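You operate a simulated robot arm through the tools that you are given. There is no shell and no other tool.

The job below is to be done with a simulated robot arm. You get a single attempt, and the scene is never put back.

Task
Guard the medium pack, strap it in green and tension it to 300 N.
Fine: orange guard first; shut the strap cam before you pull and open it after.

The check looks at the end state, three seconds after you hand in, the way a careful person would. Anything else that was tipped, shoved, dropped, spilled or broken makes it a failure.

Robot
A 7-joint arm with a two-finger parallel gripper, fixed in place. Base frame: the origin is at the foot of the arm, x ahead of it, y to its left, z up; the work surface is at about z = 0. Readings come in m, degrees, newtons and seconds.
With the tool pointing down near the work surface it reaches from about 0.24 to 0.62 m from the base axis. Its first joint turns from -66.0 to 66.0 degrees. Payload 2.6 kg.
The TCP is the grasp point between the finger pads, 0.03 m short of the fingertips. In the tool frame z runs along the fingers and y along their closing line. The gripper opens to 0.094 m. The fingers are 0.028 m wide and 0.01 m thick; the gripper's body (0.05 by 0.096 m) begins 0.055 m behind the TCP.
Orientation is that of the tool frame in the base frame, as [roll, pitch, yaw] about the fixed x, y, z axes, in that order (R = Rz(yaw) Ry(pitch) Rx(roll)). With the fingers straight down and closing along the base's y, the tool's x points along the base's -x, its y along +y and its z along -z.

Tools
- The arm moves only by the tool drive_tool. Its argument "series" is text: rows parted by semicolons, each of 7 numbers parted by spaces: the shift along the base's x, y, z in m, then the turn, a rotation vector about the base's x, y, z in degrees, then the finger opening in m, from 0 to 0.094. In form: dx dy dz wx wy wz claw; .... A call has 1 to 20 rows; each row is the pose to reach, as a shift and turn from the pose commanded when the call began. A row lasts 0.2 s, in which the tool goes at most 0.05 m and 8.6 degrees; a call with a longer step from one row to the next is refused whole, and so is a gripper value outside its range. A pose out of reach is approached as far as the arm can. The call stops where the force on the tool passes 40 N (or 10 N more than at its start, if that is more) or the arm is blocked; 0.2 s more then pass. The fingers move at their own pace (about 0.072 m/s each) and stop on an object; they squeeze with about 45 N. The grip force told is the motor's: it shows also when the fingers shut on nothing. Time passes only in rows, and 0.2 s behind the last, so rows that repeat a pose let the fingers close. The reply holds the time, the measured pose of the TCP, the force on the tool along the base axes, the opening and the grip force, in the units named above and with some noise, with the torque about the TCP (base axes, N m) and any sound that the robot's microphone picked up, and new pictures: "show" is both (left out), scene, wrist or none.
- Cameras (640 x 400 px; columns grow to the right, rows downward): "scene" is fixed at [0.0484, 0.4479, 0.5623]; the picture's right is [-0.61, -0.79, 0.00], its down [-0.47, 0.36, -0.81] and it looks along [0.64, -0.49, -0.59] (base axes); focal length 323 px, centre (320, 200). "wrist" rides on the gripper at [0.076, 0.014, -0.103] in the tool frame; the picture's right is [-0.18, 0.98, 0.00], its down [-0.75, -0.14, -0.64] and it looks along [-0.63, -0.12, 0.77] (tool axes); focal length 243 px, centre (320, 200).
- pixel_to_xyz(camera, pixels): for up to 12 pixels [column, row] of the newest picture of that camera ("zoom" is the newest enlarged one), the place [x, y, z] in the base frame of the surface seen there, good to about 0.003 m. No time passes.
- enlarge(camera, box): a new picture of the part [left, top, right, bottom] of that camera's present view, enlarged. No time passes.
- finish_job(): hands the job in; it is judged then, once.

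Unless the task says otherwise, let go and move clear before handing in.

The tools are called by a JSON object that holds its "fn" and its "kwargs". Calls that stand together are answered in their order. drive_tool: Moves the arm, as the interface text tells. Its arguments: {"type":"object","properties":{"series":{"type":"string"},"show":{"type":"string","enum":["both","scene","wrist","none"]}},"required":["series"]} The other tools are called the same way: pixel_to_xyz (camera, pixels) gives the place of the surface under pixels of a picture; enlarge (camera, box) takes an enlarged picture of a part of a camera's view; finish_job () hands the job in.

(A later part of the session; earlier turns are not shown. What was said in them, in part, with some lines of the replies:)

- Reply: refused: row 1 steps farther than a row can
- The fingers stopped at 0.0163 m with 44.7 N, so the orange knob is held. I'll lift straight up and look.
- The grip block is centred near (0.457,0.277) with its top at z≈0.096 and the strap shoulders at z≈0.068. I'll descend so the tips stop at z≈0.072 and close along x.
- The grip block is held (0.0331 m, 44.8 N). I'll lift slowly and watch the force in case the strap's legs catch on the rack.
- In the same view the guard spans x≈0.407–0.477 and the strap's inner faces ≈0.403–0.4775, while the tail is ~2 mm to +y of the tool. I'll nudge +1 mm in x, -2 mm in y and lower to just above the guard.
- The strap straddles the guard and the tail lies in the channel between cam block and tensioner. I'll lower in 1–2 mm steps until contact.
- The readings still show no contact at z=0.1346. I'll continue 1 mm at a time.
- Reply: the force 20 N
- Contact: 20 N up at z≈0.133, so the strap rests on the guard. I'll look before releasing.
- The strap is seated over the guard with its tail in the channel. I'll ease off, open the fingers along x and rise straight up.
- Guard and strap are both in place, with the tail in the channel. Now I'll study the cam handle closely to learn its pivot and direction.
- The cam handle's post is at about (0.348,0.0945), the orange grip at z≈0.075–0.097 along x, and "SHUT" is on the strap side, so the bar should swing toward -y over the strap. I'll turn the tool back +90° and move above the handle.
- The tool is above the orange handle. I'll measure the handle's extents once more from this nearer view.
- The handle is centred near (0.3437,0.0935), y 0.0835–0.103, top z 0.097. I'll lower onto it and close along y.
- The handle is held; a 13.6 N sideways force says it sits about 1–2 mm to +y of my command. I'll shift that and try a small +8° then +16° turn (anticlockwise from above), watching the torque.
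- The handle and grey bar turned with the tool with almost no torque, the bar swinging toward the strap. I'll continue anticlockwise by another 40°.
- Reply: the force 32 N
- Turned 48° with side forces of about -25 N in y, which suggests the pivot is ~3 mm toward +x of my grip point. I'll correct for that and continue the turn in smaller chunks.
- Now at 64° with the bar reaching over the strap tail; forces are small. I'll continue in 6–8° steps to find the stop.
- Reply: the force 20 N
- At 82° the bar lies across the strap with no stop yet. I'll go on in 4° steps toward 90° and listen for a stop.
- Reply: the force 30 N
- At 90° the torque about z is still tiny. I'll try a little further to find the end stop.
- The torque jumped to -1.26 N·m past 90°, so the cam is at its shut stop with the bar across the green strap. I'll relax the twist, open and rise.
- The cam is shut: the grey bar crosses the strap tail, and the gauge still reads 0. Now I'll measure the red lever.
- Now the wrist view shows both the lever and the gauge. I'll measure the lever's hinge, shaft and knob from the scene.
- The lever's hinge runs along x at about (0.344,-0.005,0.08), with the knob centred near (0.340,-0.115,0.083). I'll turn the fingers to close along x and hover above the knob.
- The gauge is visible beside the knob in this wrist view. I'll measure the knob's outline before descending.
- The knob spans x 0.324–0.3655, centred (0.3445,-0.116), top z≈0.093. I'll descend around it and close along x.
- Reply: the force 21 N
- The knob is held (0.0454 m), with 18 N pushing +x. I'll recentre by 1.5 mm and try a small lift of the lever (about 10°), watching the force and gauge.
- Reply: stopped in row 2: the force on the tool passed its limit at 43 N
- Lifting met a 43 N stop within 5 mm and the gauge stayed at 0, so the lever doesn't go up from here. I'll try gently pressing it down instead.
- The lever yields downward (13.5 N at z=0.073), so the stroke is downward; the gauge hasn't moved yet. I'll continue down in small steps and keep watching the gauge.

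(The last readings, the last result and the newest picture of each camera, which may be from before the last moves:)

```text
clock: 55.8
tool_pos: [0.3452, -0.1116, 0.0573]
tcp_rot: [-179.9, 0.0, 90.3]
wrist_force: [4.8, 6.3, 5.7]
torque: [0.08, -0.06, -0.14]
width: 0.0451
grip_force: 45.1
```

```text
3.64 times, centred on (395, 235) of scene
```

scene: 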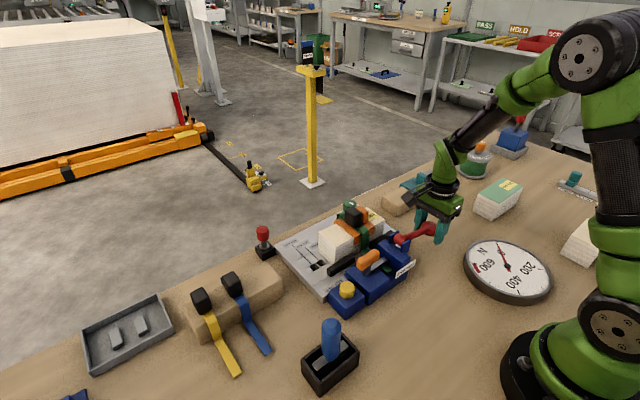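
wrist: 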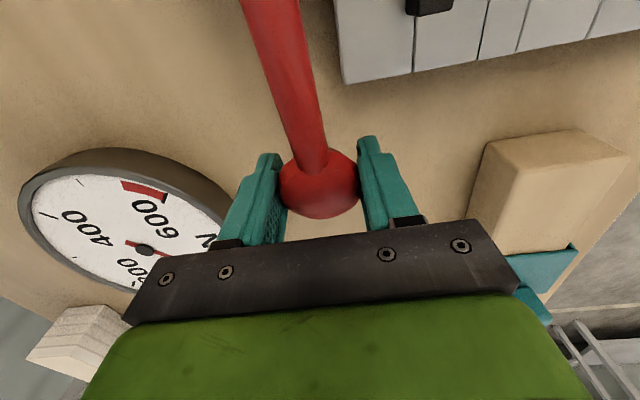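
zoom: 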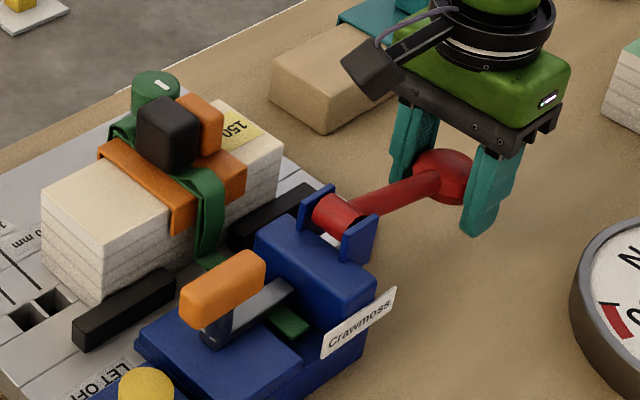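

The gauge still shows 0 with the lever about 12° down. I'll go on down toward z≈0.038, keeping the fingertips above the table.

{"fn": "drive_tool", "kwargs": {"series": "0 0.0008 -0.004 0 0 0 0; 0 0.0016 -0.008 0 0 0 0; 0 0.0026 -0.012 0 0 0 0; 0 0.0036 -0.016 0 0 0 0; 0 0.0045 -0.019 0 0 0 0; 0 0.0045 -0.019 0 0 0 0"}}

{"fn": "enlarge", "kwargs": {"camera": "scene", "box": [450, 225, 570, 315]}}

```text
clock: 57.2
tool_pos: [0.344, -0.1119, 0.0376]
tcp_rot: [-180.0, 0.2, 90.1]
wrist_force: [-7.7, -4.6, 31.5]
torque: [0.14, 0.02, 0.02]
width: 0.0455
grip_force: 45.0
```

scene: 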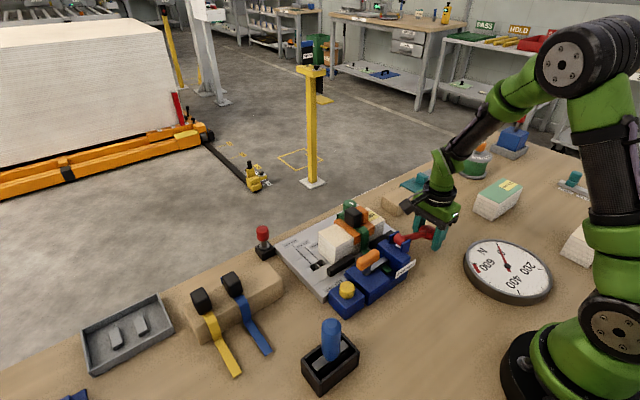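
wrist: 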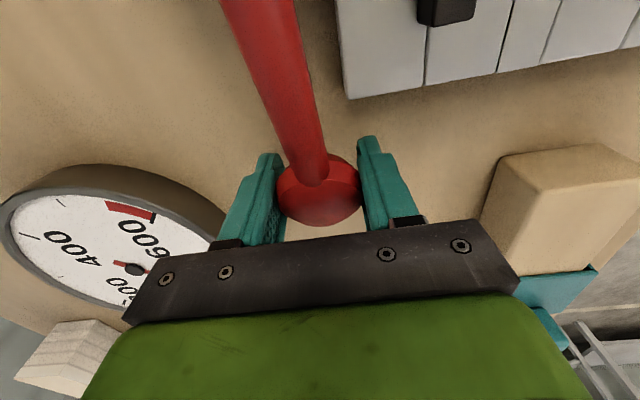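

```text
4.44 times, centred on (510, 270) of scene
```

zoom: 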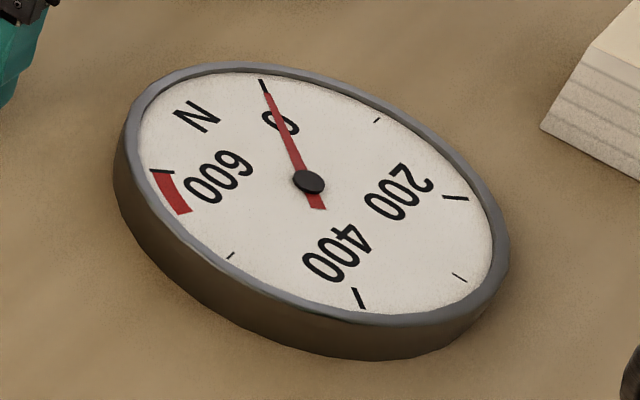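

Force rose to 31.5 N at z=0.0376, perhaps near a lower stop; the gauge is unchanged. I'll press 2 mm further to see whether it is the stop.

{"fn": "drive_tool", "kwargs": {"series": "0 0.0005 -0.0015 0 0 0 0; 0 0.0008 -0.003 0 0 0 0; 0 0.0008 -0.003 0 0 0 0"}}

{"fn": "enlarge", "kwargs": {"camera": "scene", "box": [450, 225, 570, 315]}}

{"fn": "enlarge", "kwargs": {"camera": "scene", "box": [330, 180, 460, 290]}}

```text
clock: 58.0
tool_pos: [0.3442, -0.1108, 0.0357]
tcp_rot: [-180.0, 0.3, 90.2]
wrist_force: [-6.1, -15.9, 29.2]
torque: [0.0, -0.02, 0.12]
width: 0.045
grip_force: 45.4
```

scene: 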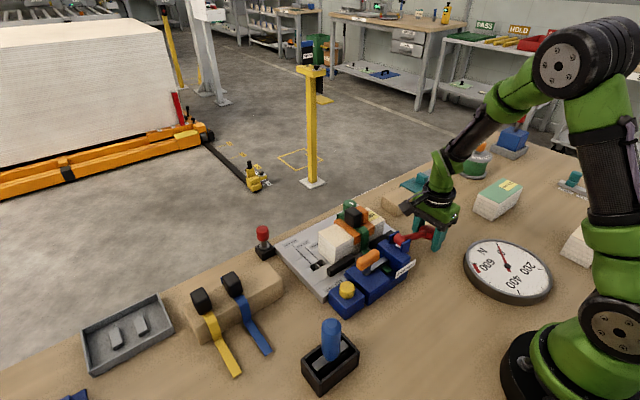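
wrist: 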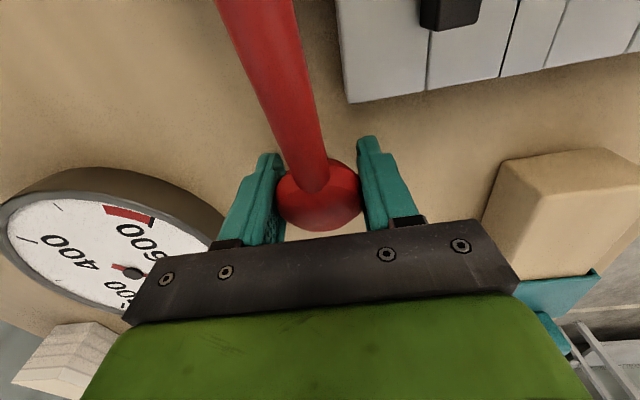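

```text
4.44 times, centred on (510, 270) of scene
```

zoom: 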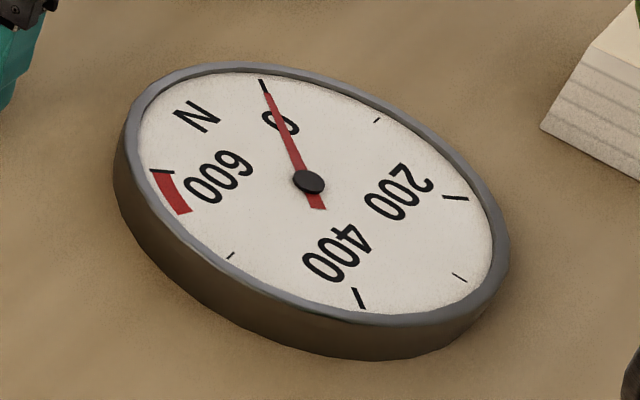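

```text
3.64 times, centred on (395, 235) of scene
```

zoom: 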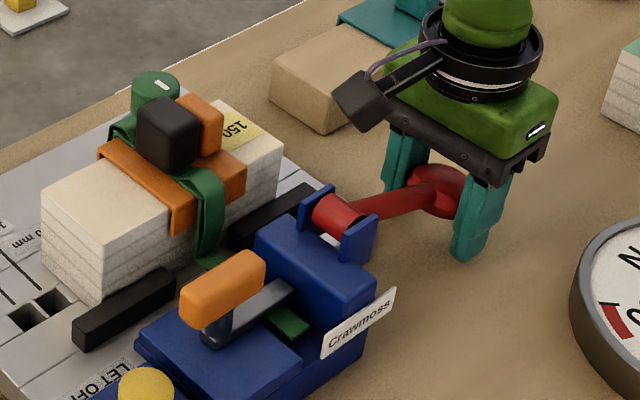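

The lever is at about 24° with my fingertips 6 mm off the table, so I can't go lower with this grip. I'll bring the lever back up to its start, see whether the gauge reacts, then regrip higher on the knob.

{"fn": "drive_tool", "kwargs": {"series": "0 -0.002 0.01 0 0 0 0; 0 -0.0035 0.02 0 0 0 0; 0 -0.0045 0.03 0 0 0 0; 0 -0.0052 0.038 0 0 0 0; 0 -0.0055 0.044 0 0 0 0; 0 -0.0055 0.044 0 0 0 0"}}

{"fn": "enlarge", "kwargs": {"camera": "scene", "box": [450, 225, 570, 315]}}

```text
clock: 59.6
tool_pos: [0.3439, -0.1159, 0.0774]
tcp_rot: [180.0, 0.3, 90.3]
wrist_force: [4.2, -3.7, -8.0]
torque: [0.75, -0.08, -0.06]
width: 0.0455
grip_force: 44.8
stopped in row 6: the force on the tool passed its limit at 45 N (the readings are from after the stop); the commanded pose is now the measured one
```

scene: 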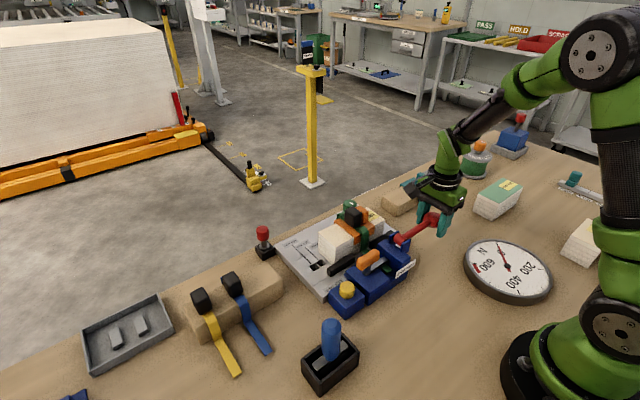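
wrist: 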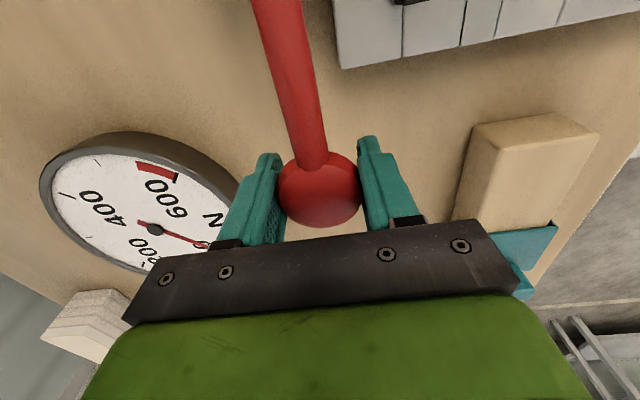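

```text
4.44 times, centred on (510, 270) of scene
```

zoom: 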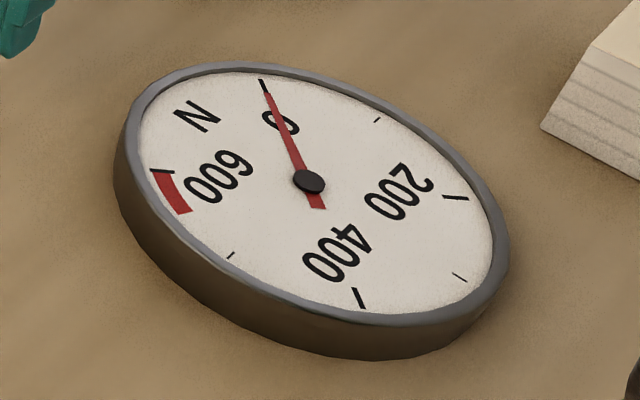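

Gauge is still 0 after a 24° stroke and return, so a fuller stroke is likely needed. I'll open, rise 20 mm and regrip the knob with the fingertips.

{"fn": "drive_tool", "kwargs": {"series": "0 0 0 0 0 0 0.06; 0 0 0 0 0 0 0.065; 0 0 0.01 0 0 0 0.065; 0 0 0.022 0 0 0 0.065; 0 0 0.022 0 0 0 0.065"}}

{"fn": "enlarge", "kwargs": {"camera": "scene", "box": [330, 170, 460, 290]}}

{"fn": "pixel_to_xyz", "kwargs": {"camera": "wrist", "pixels": [[300, 170], [320, 170], [345, 168], [320, 200], [318, 150], [310, 120], [300, 60]]}}

```text
clock: 60.8
tool_pos: [0.345, -0.1165, 0.099]
tcp_rot: [179.9, 0.4, 90.2]
wrist_force: [0.0, -0.9, -0.5]
torque: [0.01, 0.0, -0.01]
width: 0.0649
grip_force: 0.1
```

scene: 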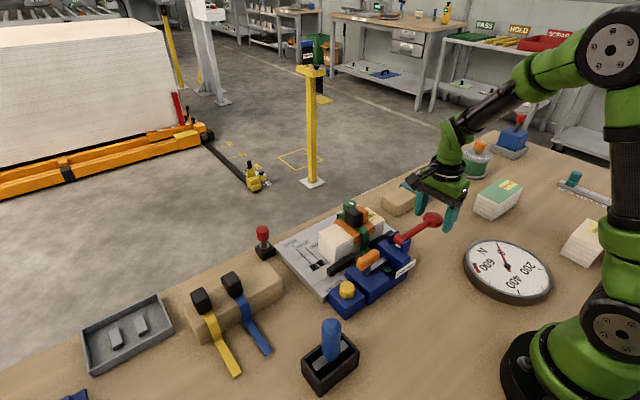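
wrist: 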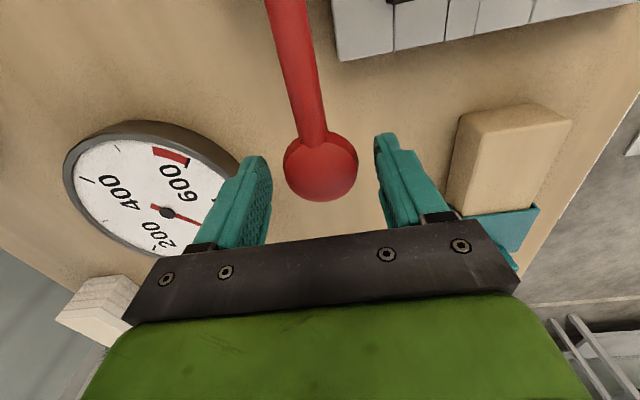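

```text
3.33 times, centred on (395, 230) of scene
```

zoom: 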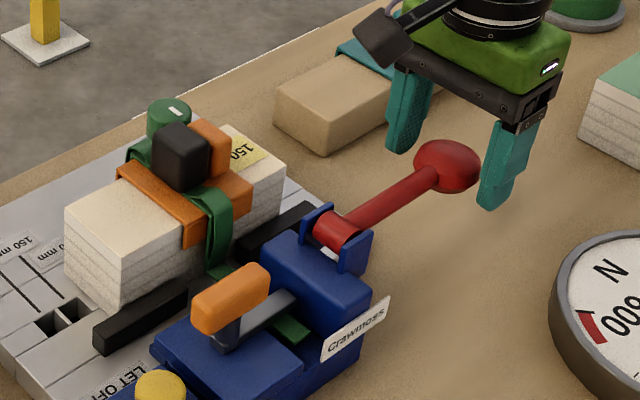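

```text
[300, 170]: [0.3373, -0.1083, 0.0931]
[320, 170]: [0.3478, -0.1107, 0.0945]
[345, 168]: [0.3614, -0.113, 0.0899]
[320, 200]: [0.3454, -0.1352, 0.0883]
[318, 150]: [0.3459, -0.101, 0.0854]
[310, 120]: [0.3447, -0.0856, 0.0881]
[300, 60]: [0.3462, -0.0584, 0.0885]
```

The lever stays at its upper rest by itself; the knob is at (0.345,-0.115). I'll grip it with the fingertips here and stroke down along the arc.

{"fn": "drive_tool", "kwargs": {"series": "0 0.0005 0 0 0 0 0; 0 0.0005 0 0 0 0 0; 0 0.0005 0 0 0 0 0; 0 0.0008 -0.01 0 0 0 0; 0 0.0015 -0.019 0 0 0 0; 0 0.0025 -0.028 0 0 0 0; 0 0.0045 -0.038 0 0 0 0; 0 0.0065 -0.046 0 0 0 0; 0 0.0065 -0.046 0 0 0 0"}}

{"fn": "enlarge", "kwargs": {"camera": "scene", "box": [450, 225, 570, 315]}}

```text
clock: 62.8
tool_pos: [0.3465, -0.1104, 0.0542]
tcp_rot: [180.0, 0.4, 90.1]
wrist_force: [-15.8, 1.5, 34.3]
torque: [0.1, 0.32, 0.01]
width: 0.0452
grip_force: 44.9
```

scene: 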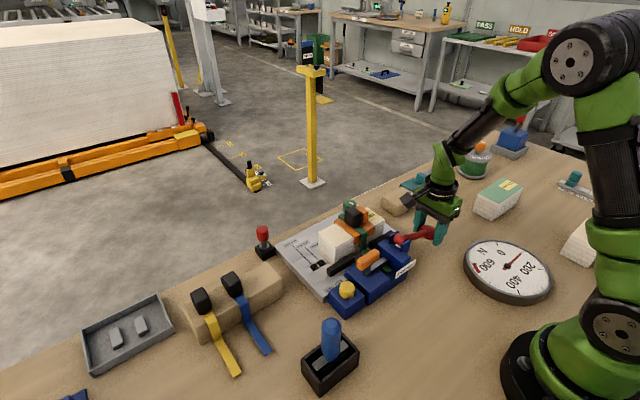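
wrist: 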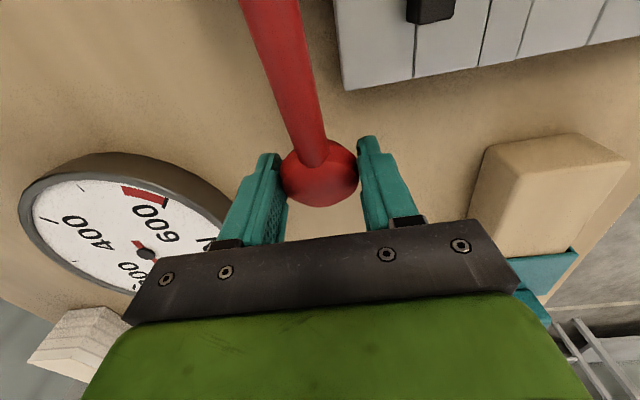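

```text
4.44 times, centred on (510, 270) of scene
```

zoom: 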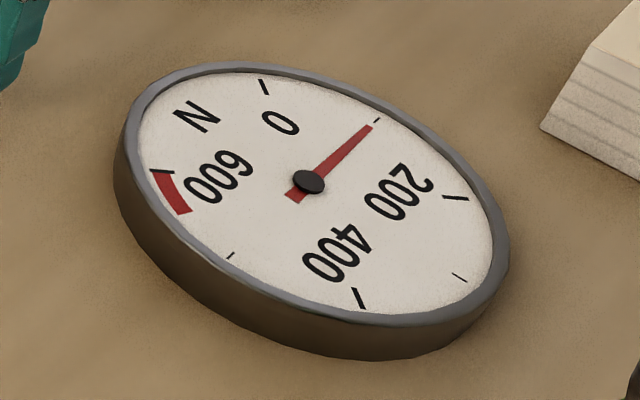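

The gauge jumped to just under 100 N during this stroke: the first stroke took up slack and the ratchet holds. I'll continue down a few mm and read again.

{"fn": "drive_tool", "kwargs": {"series": "-0.001 0.001 -0.004 0 0 0 0; -0.001 0.002 -0.008 0 0 0 0; -0.001 0.002 -0.008 0 0 0 0"}}

{"fn": "enlarge", "kwargs": {"camera": "scene", "box": [450, 225, 570, 315]}}

```text
clock: 63.6
tool_pos: [0.3462, -0.109, 0.0453]
tcp_rot: [179.8, 0.6, 90.2]
wrist_force: [-5.0, -14.6, 33.1]
torque: [0.04, 0.0, 0.05]
width: 0.0453
grip_force: 45.4
```

scene: 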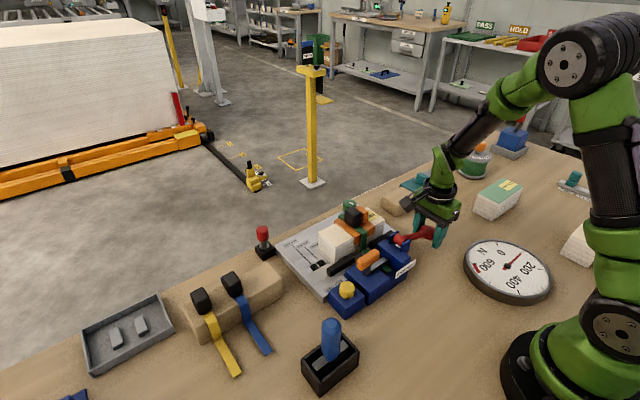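
wrist: 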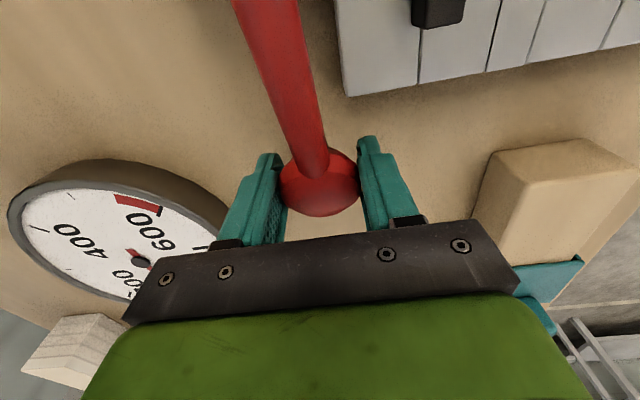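

```text
4.44 times, centred on (510, 270) of scene
```

zoom: 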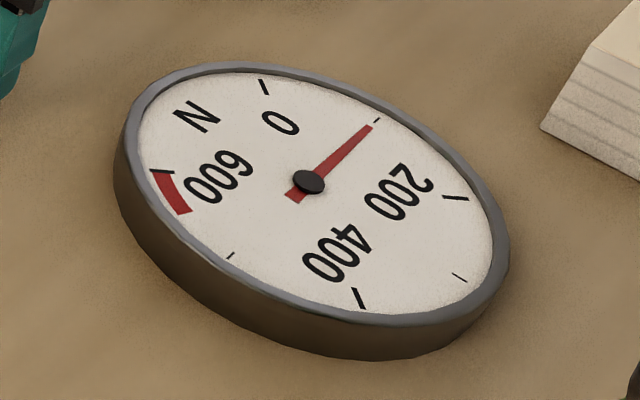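

The gauge holds just under 100 N while the lever goes a bit lower, so tension seems to come per stroke. I'll return the lever to the top and re-read.

{"fn": "drive_tool", "kwargs": {"series": "0 -0.0015 0.01 0 0 0 0; 0 -0.003 0.02 0 0 0 0; 0 -0.0045 0.03 0 0 0 0; 0 -0.0055 0.04 0 0 0 0; 0 -0.006 0.047 0 0 0 0; 0 -0.006 0.049 0 0 0 0; 0 -0.006 0.049 0 0 0 0"}}

{"fn": "enlarge", "kwargs": {"camera": "scene", "box": [450, 225, 570, 315]}}

```text
clock: 65.2
tool_pos: [0.3452, -0.1108, 0.0947]
tcp_rot: [180.0, 0.2, 90.5]
wrist_force: [29.5, 10.4, -32.2]
torque: [0.37, -0.27, 0.33]
width: 0.0452
grip_force: 45.4
```

scene: 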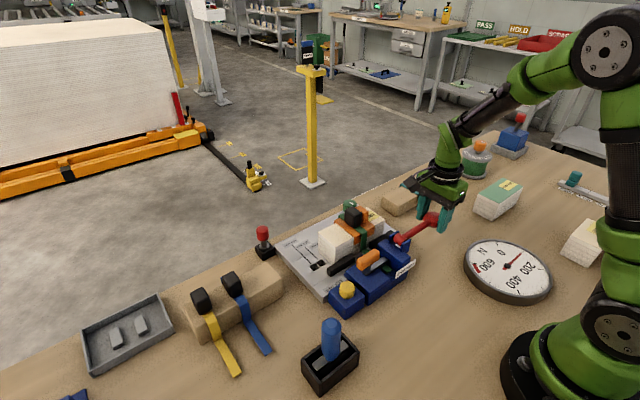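
wrist: 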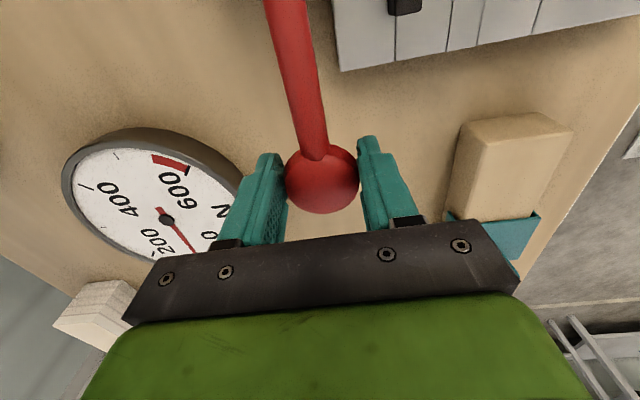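

```text
4.44 times, centred on (510, 270) of scene
```

zoom: 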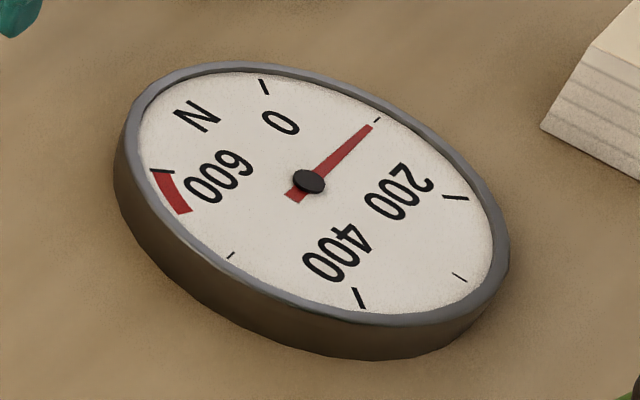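

The gauge holds at just under 100 N with the lever back at the top. I'll start the next stroke in parts, reading the gauge midway to see whether it rises gradually.

{"fn": "drive_tool", "kwargs": {"series": "0.002 0.0005 -0.003 0 0 0 0; 0.002 0.0005 -0.01 0 0 0 0; 0.002 0.001 -0.018 0 0 0 0; 0.002 0.0018 -0.026 0 0 0 0; 0.002 0.0018 -0.026 0 0 0 0", "show": "scene"}}

{"fn": "enlarge", "kwargs": {"camera": "scene", "box": [450, 225, 570, 315]}}

```text
clock: 66.4
tool_pos: [0.345, -0.1121, 0.0678]
tcp_rot: [-179.8, 0.5, 90.0]
wrist_force: [-11.9, 5.7, 14.6]
torque: [1.18, 0.11, -0.12]
width: 0.0449
grip_force: 45.1
```

scene: 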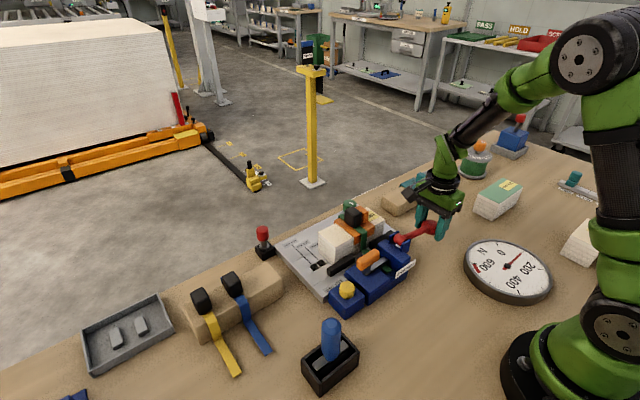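

```text
4.44 times, centred on (510, 270) of scene
```

zoom: 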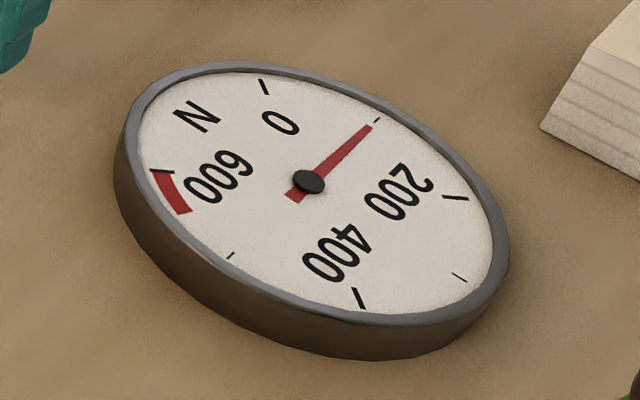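

No change at mid-stroke (TCP z=0.068). I'll go lower in small increments, reading after each.

{"fn": "drive_tool", "kwargs": {"series": "0 0.001 -0.005 0 0 0 0; 0 0.002 -0.009 0 0 0 0; 0 0.002 -0.009 0 0 0 0", "show": "scene"}}

{"fn": "enlarge", "kwargs": {"camera": "scene", "box": [450, 225, 570, 315]}}

```text
clock: 67.2
tool_pos: [0.3446, -0.1094, 0.0589]
tcp_rot: [-179.9, 0.4, 90.2]
wrist_force: [-18.5, -5.8, 12.8]
torque: [1.01, 0.27, -0.09]
width: 0.0449
grip_force: 45.4
```

scene: 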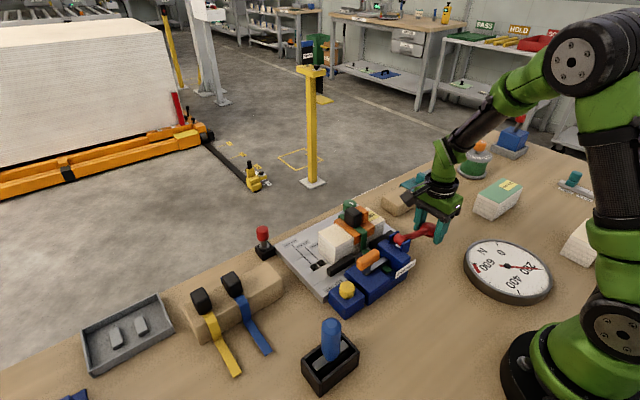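

```text
4.44 times, centred on (510, 270) of scene
```

zoom: 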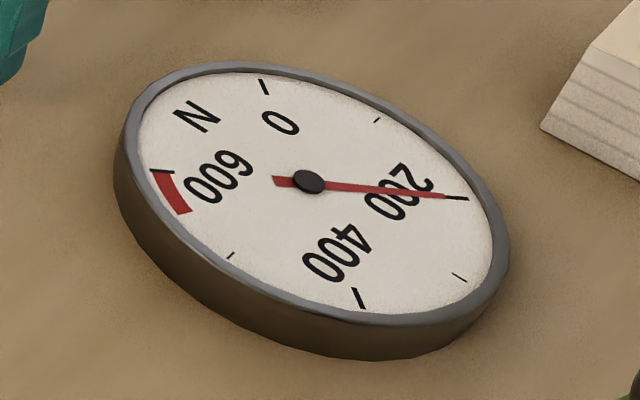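

The gauge stepped to 200 N: each full stroke adds about 100 N once past roughly 18°. I'll return the lever to the top and re-read before the last stroke.

{"fn": "drive_tool", "kwargs": {"series": "-0.0015 -0.001 0.01 0 0 0 0; -0.0015 -0.003 0.02 0 0 0 0; -0.0015 -0.004 0.03 0 0 0 0; -0.0015 -0.0045 0.036 0 0 0 0; -0.0015 -0.0045 0.036 0 0 0 0", "show": "scene"}}

{"fn": "enlarge", "kwargs": {"camera": "scene", "box": [450, 225, 570, 315]}}

```text
clock: 68.4
tool_pos: [0.3448, -0.1123, 0.0958]
tcp_rot: [180.0, 0.4, 90.5]
wrist_force: [16.4, 0.8, -34.0]
torque: [0.12, -0.13, 0.12]
width: 0.0451
grip_force: 45.3
```

scene: 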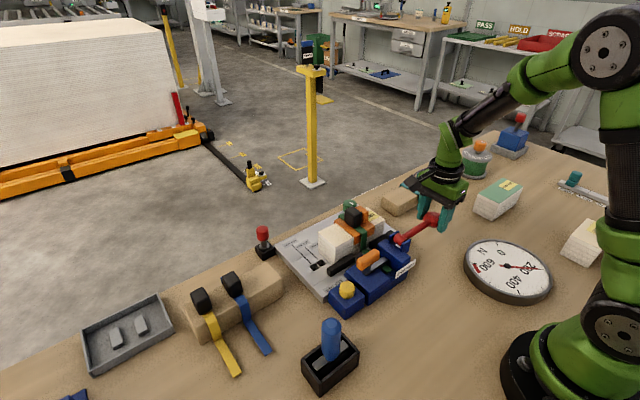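

```text
4.44 times, centred on (510, 270) of scene
```

zoom: 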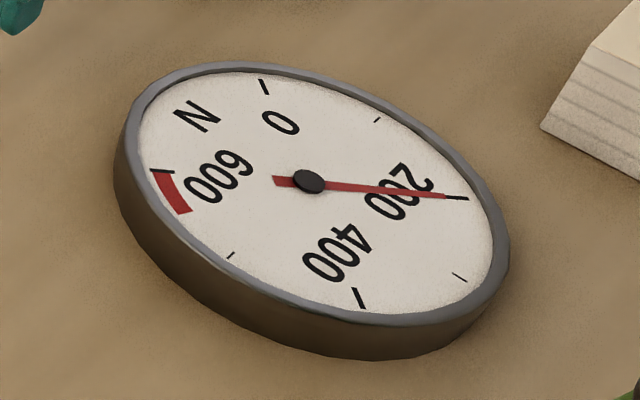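

The gauge holds at 200 N with the lever at the top. I'll make one more stroke, stopping at the same depth as before.

{"fn": "drive_tool", "kwargs": {"series": "0.001 0 -0.004 0 0 0 0; 0.001 0.0005 -0.012 0 0 0 0; 0.001 0.001 -0.02 0 0 0 0; 0.001 0.0018 -0.028 0 0 0 0; 0.001 0.0018 -0.028 0 0 0 0", "show": "scene"}}

{"fn": "enlarge", "kwargs": {"camera": "scene", "box": [450, 225, 570, 315]}}

```text
clock: 69.6
tool_pos: [0.3446, -0.1128, 0.0678]
tcp_rot: [180.0, 0.4, 90.1]
wrist_force: [-8.4, 8.8, 16.2]
torque: [1.21, 0.1, -0.06]
width: 0.0449
grip_force: 44.8
```

scene: 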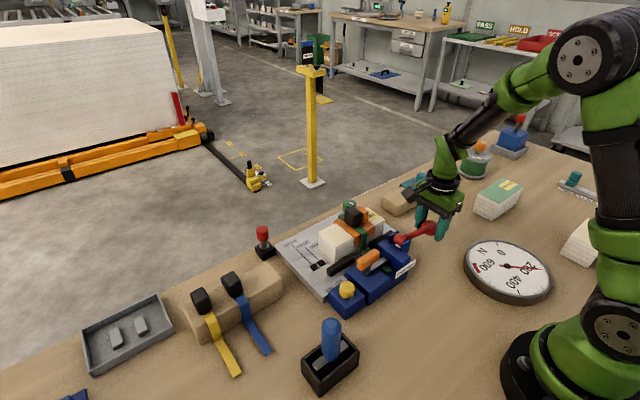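

```text
4.44 times, centred on (510, 270) of scene
```

zoom: 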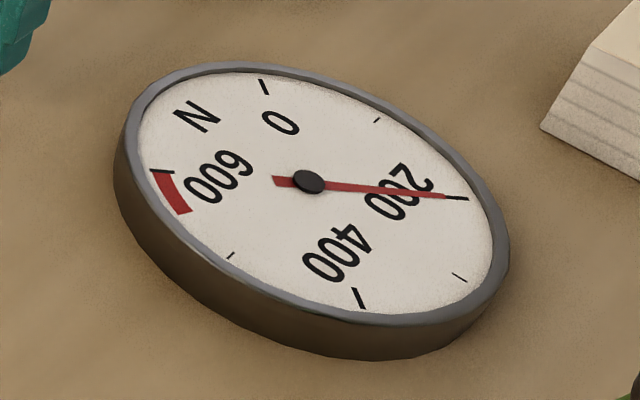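

Still 200 N at z=0.068, as on the previous stroke. I'll go the last few mm past the catch point.

{"fn": "drive_tool", "kwargs": {"series": "0 0.001 -0.005 0 0 0 0; 0 0.002 -0.009 0 0 0 0; 0 0.002 -0.009 0 0 0 0", "show": "scene"}}

{"fn": "enlarge", "kwargs": {"camera": "scene", "box": [450, 225, 570, 315]}}

```text
clock: 70.4
tool_pos: [0.3463, -0.1113, 0.0587]
tcp_rot: [179.9, 0.4, 90.2]
wrist_force: [-9.8, 2.2, 15.2]
torque: [1.09, 0.12, -0.07]
width: 0.0451
grip_force: 44.8
```

scene: 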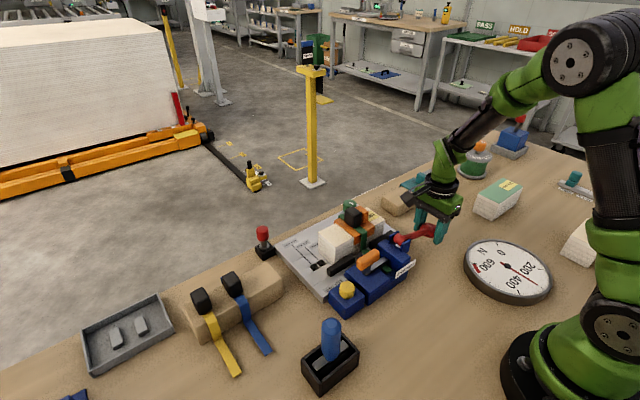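

```text
4.44 times, centred on (510, 270) of scene
```

zoom: 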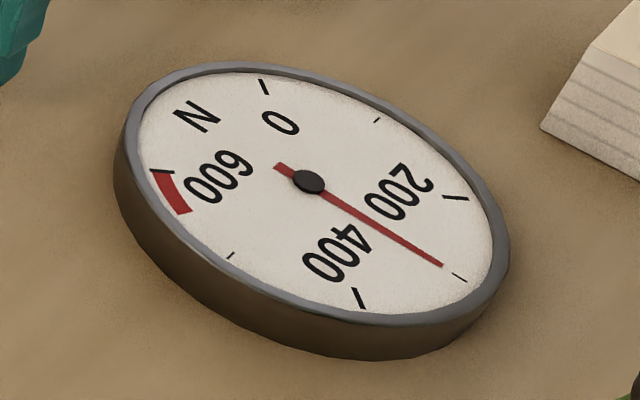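

The needle now points at the 300 N tick. I'll bring the lever back to its rest, then let go and rise.

{"fn": "drive_tool", "kwargs": {"series": "-0.001 -0.001 0.01 0 0 0 0; -0.001 -0.002 0.02 0 0 0 0; -0.001 -0.003 0.03 0 0 0 0; -0.001 -0.0035 0.036 0 0 0 0; -0.001 -0.0035 0.036 0 0 0 0; -0.001 -0.0035 0.036 0 0 0 0.06; -0.001 -0.0035 0.036 0 0 0 0.07; -0.001 -0.0035 0.06 0 0 0 0.07; -0.001 -0.0035 0.1 0 0 0 0.07; -0.001 -0.0035 0.14 0 0 0 0.07; -0.001 -0.0035 0.14 0 0 0 0.07"}}

{"fn": "enlarge", "kwargs": {"camera": "scene", "box": [450, 225, 570, 315]}}

{"fn": "enlarge", "kwargs": {"camera": "scene", "box": [310, 180, 450, 300]}}

```text
clock: 72.8
tool_pos: [0.3454, -0.1136, 0.199]
tcp_rot: [180.0, 0.5, 90.2]
wrist_force: [0.1, -0.2, -0.3]
torque: [0.0, -0.03, -0.04]
width: 0.0698
grip_force: 0.1
```

scene: 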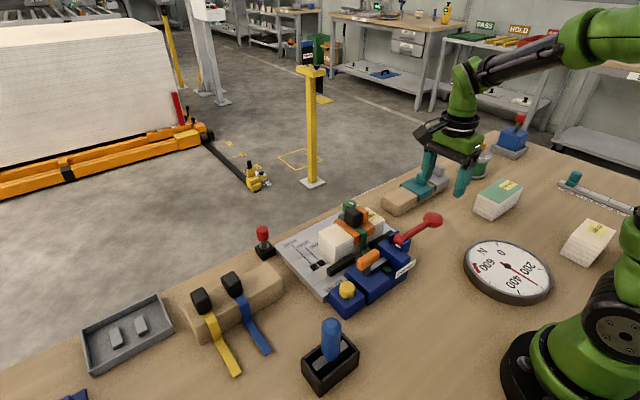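
wrist: 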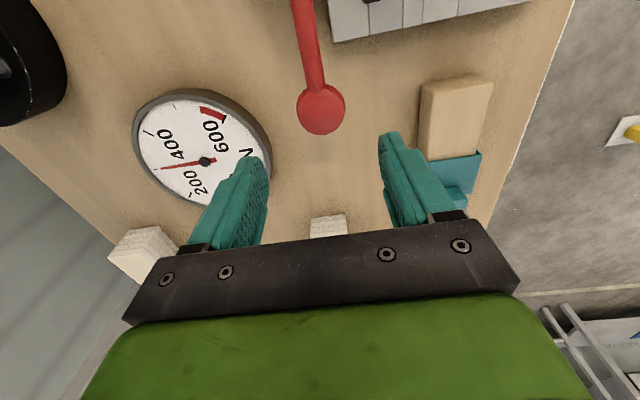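

```text
4.44 times, centred on (510, 270) of scene
```

zoom: 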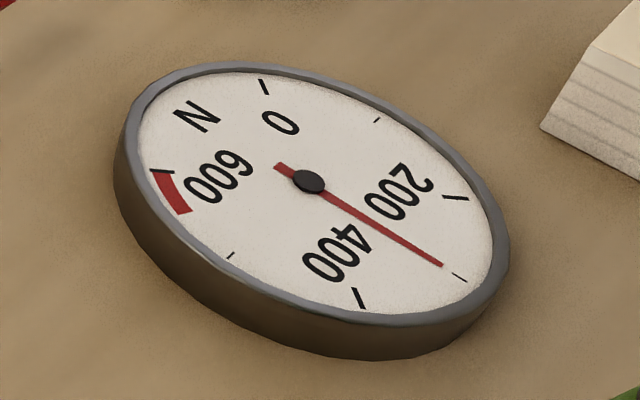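

```text
3.33 times, centred on (380, 240) of scene
```

zoom: 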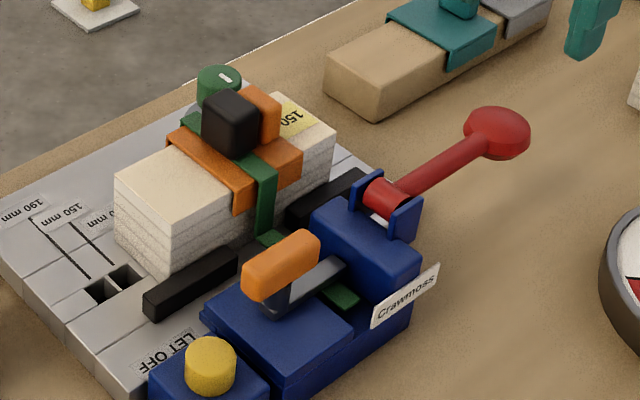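

The gauge reads on the 300 tick with the strap drawn tight around the guard. I'll check the needle at higher zoom and remeasure the cam handle before opening it.

{"fn": "enlarge", "kwargs": {"camera": "scene", "box": [490, 245, 560, 300]}}

{"fn": "enlarge", "kwargs": {"camera": "scene", "box": [340, 235, 410, 295]}}

{"fn": "pixel_to_xyz", "kwargs": {"camera": "zoom", "pixels": [[170, 160], [220, 130], [280, 95], [200, 190], [280, 150], [310, 120], [230, 230], [330, 180], [300, 200], [185, 150], [300, 90], [160, 180]]}}

```text
7.27 times, centred on (525, 272) of scene
```

zoom: 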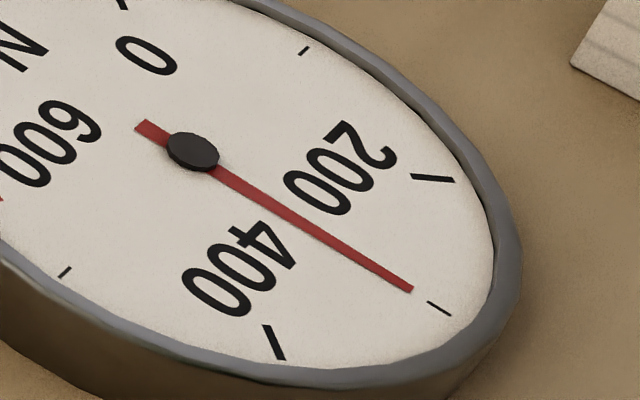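

```text
6.67 times, centred on (375, 265) of scene
```

zoom: 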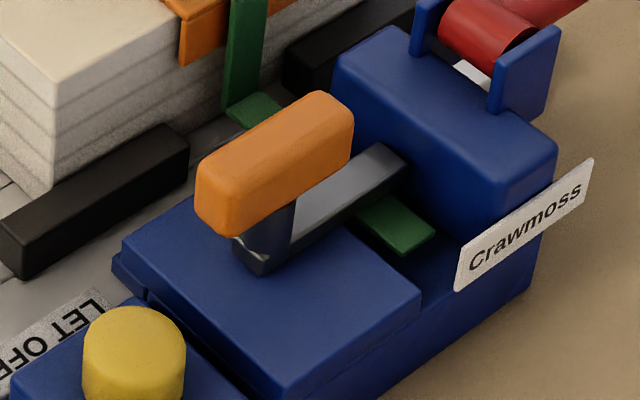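

```text
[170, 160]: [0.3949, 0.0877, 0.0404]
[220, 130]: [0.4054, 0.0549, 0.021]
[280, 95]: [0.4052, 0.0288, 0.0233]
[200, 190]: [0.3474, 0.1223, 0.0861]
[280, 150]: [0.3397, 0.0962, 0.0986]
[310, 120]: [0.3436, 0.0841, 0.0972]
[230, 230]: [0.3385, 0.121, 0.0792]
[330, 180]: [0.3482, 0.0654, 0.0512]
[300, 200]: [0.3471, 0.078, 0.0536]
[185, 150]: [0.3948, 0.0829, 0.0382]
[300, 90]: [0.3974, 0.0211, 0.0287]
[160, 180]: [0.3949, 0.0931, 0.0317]
```

The needle is exactly on the 300 tick. To open the cam I need the same wrist angle as before (yaw -90°), so I'll move above the cam handle while turning +180° over two calls.

{"fn": "drive_tool", "kwargs": {"series": "0 0.01 0.02 0 0 8.2 0.06; 0 0.03 0.02 0 0 16.4 0.06; 0 0.05 0.02 0 0 24.6 0.06; 0 0.07 0.02 0 0 32.8 0.06; 0 0.09 0.02 0 0 41 0.06; 0 0.11 0.02 0 0 49.2 0.06; 0 0.13 0.02 0 0 57.4 0.06; 0 0.15 0.02 0 0 65.6 0.06; 0 0.17 0.02 0 0 73.8 0.06; 0 0.19 0.02 0 0 82 0.06; -0.001 0.208 0.02 0 0 89.8 0.06; -0.001 0.208 0.02 0 0 89.8 0.06", "show": "none"}}

{"fn": "drive_tool", "kwargs": {"series": "0 0 0 0 0 8.2 0.06; 0 0 0 0 0 16.4 0.06; 0 0 0 0 0 24.6 0.06; 0 0 0 0 0 32.8 0.06; 0 0 0 0 0 41 0.06; 0 0 0 0 0 49.2 0.06; 0 0 0 0 0 57.4 0.06; 0 0 0 0 0 65.6 0.06; 0 0 0 0 0 73.8 0.06; 0 0 0 0 0 82 0.06; 0 0 -0.03 0 0 90 0.06; 0 0 -0.05 0 0 90 0.06; 0 0 -0.05 0 0 90 0.06"}}

{"fn": "enlarge", "kwargs": {"camera": "wrist", "box": [200, 20, 440, 200]}}

```text
clock: 75.4
tool_pos: [0.3423, 0.0935, 0.2185]
tcp_rot: [-180.0, 0.4, -179.7]
wrist_force: [0.0, 0.4, 0.0]
torque: [0.0, -0.01, -0.02]
width: 0.06
grip_force: 0.1
```

```text
clock: 78.2
tool_pos: [0.3446, 0.0935, 0.1698]
tcp_rot: [-180.0, 0.3, -89.8]
wrist_force: [-1.0, -0.4, 0.0]
torque: [0.0, 0.0, 0.04]
width: 0.06
grip_force: 0.1
```

scene: 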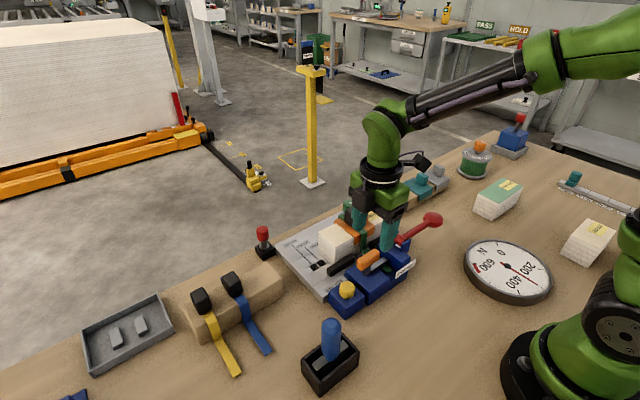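
wrist: 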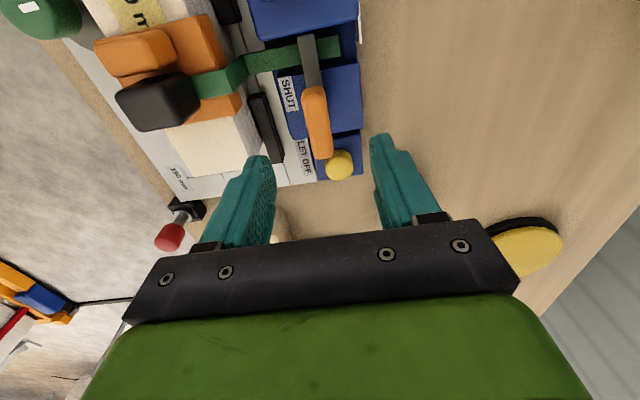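

```text
2.22 times, centred on (320, 110) of wrist
```

zoom: 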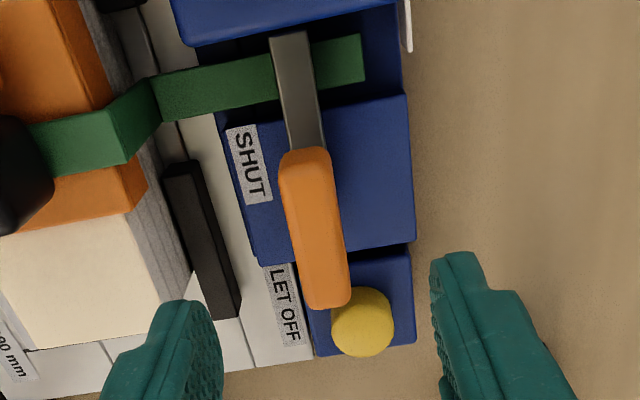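

The handle lies along y beneath the fingers. I'll measure it from here before descending.

{"fn": "pixel_to_xyz", "kwargs": {"camera": "wrist", "pixels": [[314, 92], [322, 152], [307, 120], [331, 120], [318, 120], [309, 60], [306, 40], [316, 130], [340, 165], [270, 130]]}}

```text
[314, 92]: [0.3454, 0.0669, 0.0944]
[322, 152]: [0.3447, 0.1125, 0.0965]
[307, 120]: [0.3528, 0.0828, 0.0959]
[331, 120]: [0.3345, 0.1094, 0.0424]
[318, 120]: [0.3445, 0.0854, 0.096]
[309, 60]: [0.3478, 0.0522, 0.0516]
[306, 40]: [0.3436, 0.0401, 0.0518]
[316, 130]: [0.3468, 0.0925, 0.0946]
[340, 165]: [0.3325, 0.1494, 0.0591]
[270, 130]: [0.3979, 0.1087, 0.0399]
```

The handle's centre is about (0.345,0.092), top z 0.097. I'll descend and close on it along x.

{"fn": "drive_tool", "kwargs": {"series": "0.0005 0 -0.03 0 0 0 0.05; 0.0005 0 -0.06 0 0 0 0.05; 0.0005 0 -0.0735 0 0 0 0.05; 0.0005 0 -0.0735 0 0 0 0.05; 0.0005 0 -0.0735 0 0 0 0; 0.0005 0 -0.0735 0 0 0 0; 0.0005 0 -0.0735 0 0 0 0", "show": "wrist"}}

```text
clock: 79.8
tool_pos: [0.3448, 0.0944, 0.0955]
tcp_rot: [-179.8, 0.4, -89.8]
wrist_force: [19.5, 2.9, -13.3]
torque: [0.34, -0.03, -0.13]
width: 0.0225
grip_force: 45.4
```

wrist: 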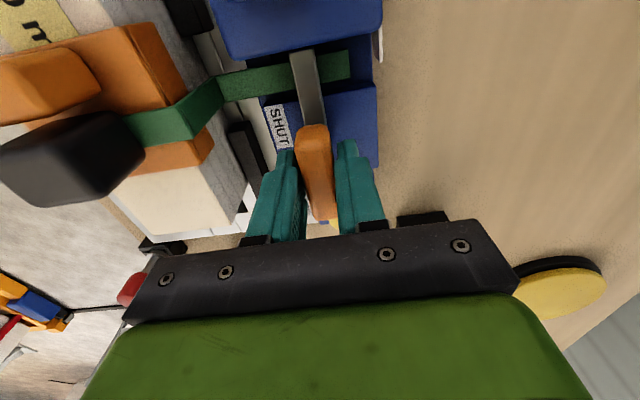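

The handle is held (0.0225 m); I'll recentre 1.5 mm in +x and turn clockwise to open, in chunks.

{"fn": "drive_tool", "kwargs": {"series": "0.0015 0 -0.0005 0 0 0 0; 0.0015 0 -0.0005 0 0 -6 0; 0.0015 0 -0.0005 0 0 -14 0; 0.0015 0 -0.0005 0 0 -22 0; 0.0015 0 -0.0005 0 0 -30 0; 0.0015 0 -0.0005 0 0 -30 0", "show": "wrist"}}

```text
clock: 81.2
tool_pos: [0.3445, 0.0948, 0.0955]
tcp_rot: [180.0, 0.4, -120.0]
wrist_force: [-11.6, -0.6, 28.8]
torque: [0.04, 0.02, -0.01]
width: 0.0227
grip_force: 44.7
```

wrist: 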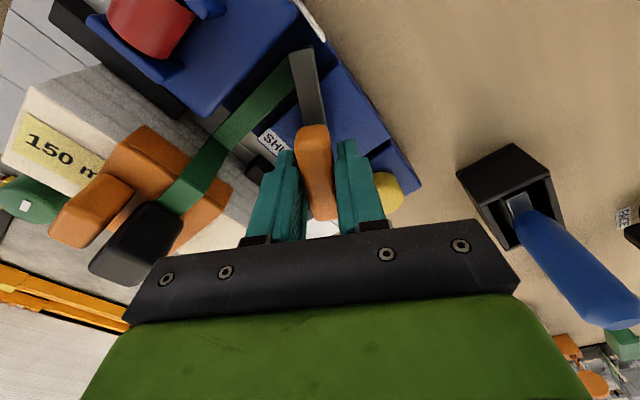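

Turned 30° toward open with low torque. I'll trim x and z slightly and continue.

{"fn": "drive_tool", "kwargs": {"series": "-0.001 0 0.001 0 0 -8 0; -0.001 0 0.001 0 0 -16 0; -0.001 0 0.001 0 0 -24 0; -0.001 0 0.001 0 0 -32 0; -0.001 0 0.001 0 0 -32 0", "show": "wrist"}}

```text
clock: 82.4
tool_pos: [0.3447, 0.0946, 0.0959]
tcp_rot: [180.0, 0.4, -152.0]
wrist_force: [17.2, 11.4, -22.0]
torque: [0.04, -0.08, 0.01]
width: 0.0224
grip_force: 45.2
```

wrist: 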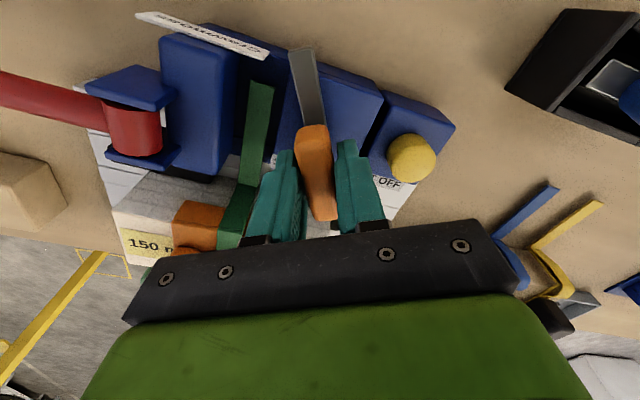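

62° opened, 28° to go. I'll continue to the open stop with a small trim.

{"fn": "drive_tool", "kwargs": {"series": "0.001 0.0008 -0.0005 0 0 -7 0; 0.001 0.0008 -0.0005 0 0 -14 0; 0.001 0.0008 -0.0005 0 0 -21 0; 0.001 0.0008 -0.0005 0 0 -28 0; 0.001 0.0008 -0.0005 0 0 -28 0", "show": "wrist"}}

```text
clock: 83.6
tool_pos: [0.3452, 0.0945, 0.095]
tcp_rot: [180.0, 0.2, 179.9]
wrist_force: [-10.2, 0.4, 6.4]
torque: [-0.02, -0.28, 0.08]
width: 0.0223
grip_force: 44.8
```

wrist: 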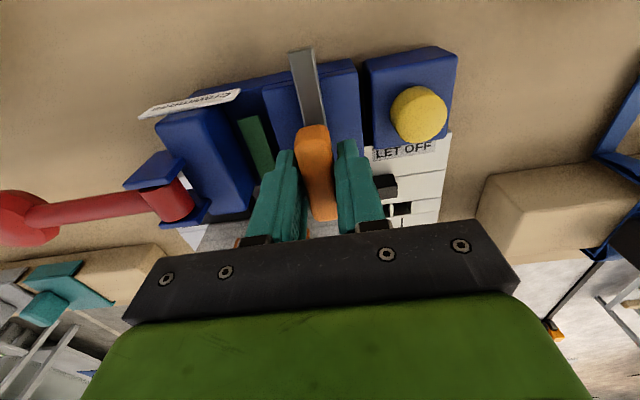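

The handle is back along x. I'll nudge 3° further to confirm the open stop, then relax.

{"fn": "drive_tool", "kwargs": {"series": "0 0 0 0 0 -3 0; 0 0 0 0 0 -3 0", "show": "none"}}

```text
clock: 84.2
tool_pos: [0.3452, 0.0947, 0.0949]
tcp_rot: [180.0, 0.2, 177.1]
wrist_force: [-14.5, -2.5, 12.5]
torque: [-0.12, 0.3, 1.18]
width: 0.023
grip_force: 45.0
```

The torque of 1.18 N·m confirms the open stop. I'll relax the twist, open the fingers and rise clear.

{"fn": "drive_tool", "kwargs": {"series": "0 0 0 0 0 3 0; 0 0 0 0 0 3 0.03; 0 0 0 0 0 3 0.05; 0 0 0 0 0 3 0.05; 0 0 0.03 0 0 3 0.05; 0 0 0.07 0 0 3 0.05; 0 0 0.11 0 0 3 0.05; -0.03 0 0.15 0 0 3 0.05; -0.06 0 0.18 0 0 3 0.05; -0.06 0 0.2 0 0 3 0.05; -0.06 0 0.2 0 0 3 0.05"}}

{"fn": "enlarge", "kwargs": {"camera": "scene", "box": [450, 225, 570, 315]}}

{"fn": "enlarge", "kwargs": {"camera": "scene", "box": [300, 180, 450, 310]}}

{"fn": "enlarge", "kwargs": {"camera": "wrist", "box": [200, 60, 440, 220]}}

```text
clock: 86.6
tool_pos: [0.2855, 0.0948, 0.2964]
tcp_rot: [-180.0, 0.3, -179.9]
wrist_force: [0.1, 0.1, -0.5]
torque: [0.0, 0.02, 0.03]
width: 0.0499
grip_force: 0.0
```

scene: 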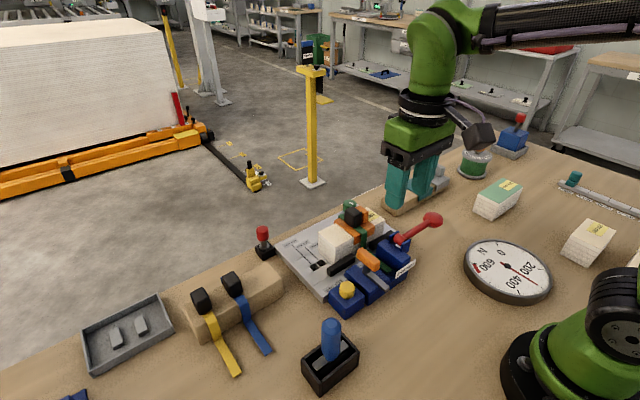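
wrist: 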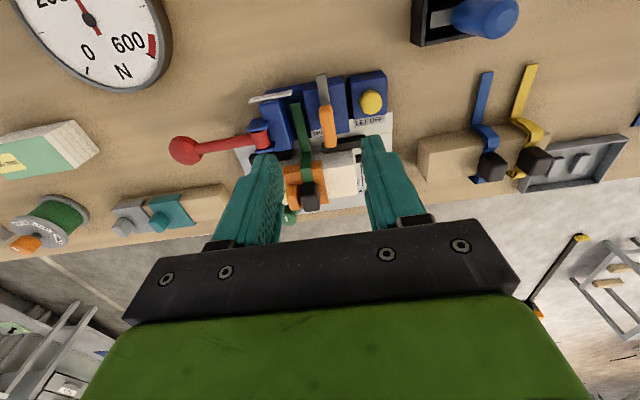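

```text
4.44 times, centred on (510, 270) of scene
```

zoom: 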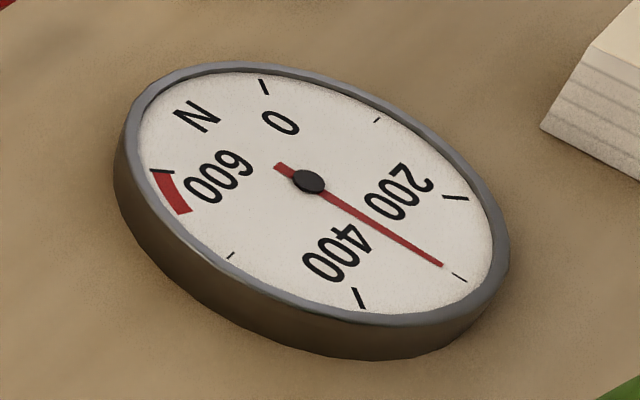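

```text
3.08 times, centred on (375, 245) of scene
```

zoom: 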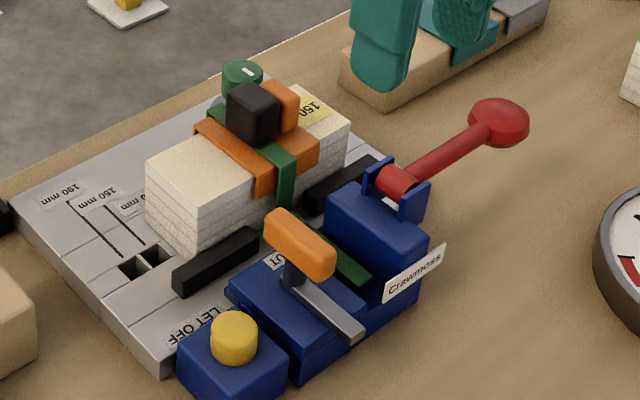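

```text
2.50 times, centred on (320, 140) of wrist
```

zoom: 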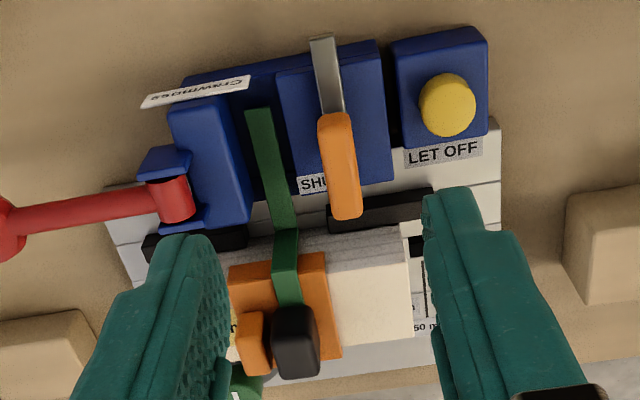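

The gauge still reads 300 N with the cam open. The orange guard and green strap sit tight on the 150 mm pack, the lever is at rest, the other straps and guards look undisturbed, and the gripper is clear. I'll hand in.

{"fn": "finish_job", "kwargs": {}}

```text
The job is handed in.
```

The pack on the bed now wears the orange guard with the green strap over it. The gauge reads 300 N, and the job is handed in. I don't have the verdict from the check.

- **Which pack:** I took "medium" to be the 150 mm pack already on the bed, because the bed is marked 100, 150 and 190 mm. The loose packs on the bench are 130 and 100 mm. If you meant the middle of the three packs lying out, that would be the 130 mm one, and I left it where it was.
- **Order:** the guard went on first, then the strap. I shut the cam before pulling and opened it after, and the needle stayed on the 300 mark once it was open.
- **Pulling:** the first pull added no reading. The next three added about 100 N each. I returned the lever to its rest position.
- **Everything else:** nothing else looked moved in the last pictures, and the gripper was empty and clear when I handed in.
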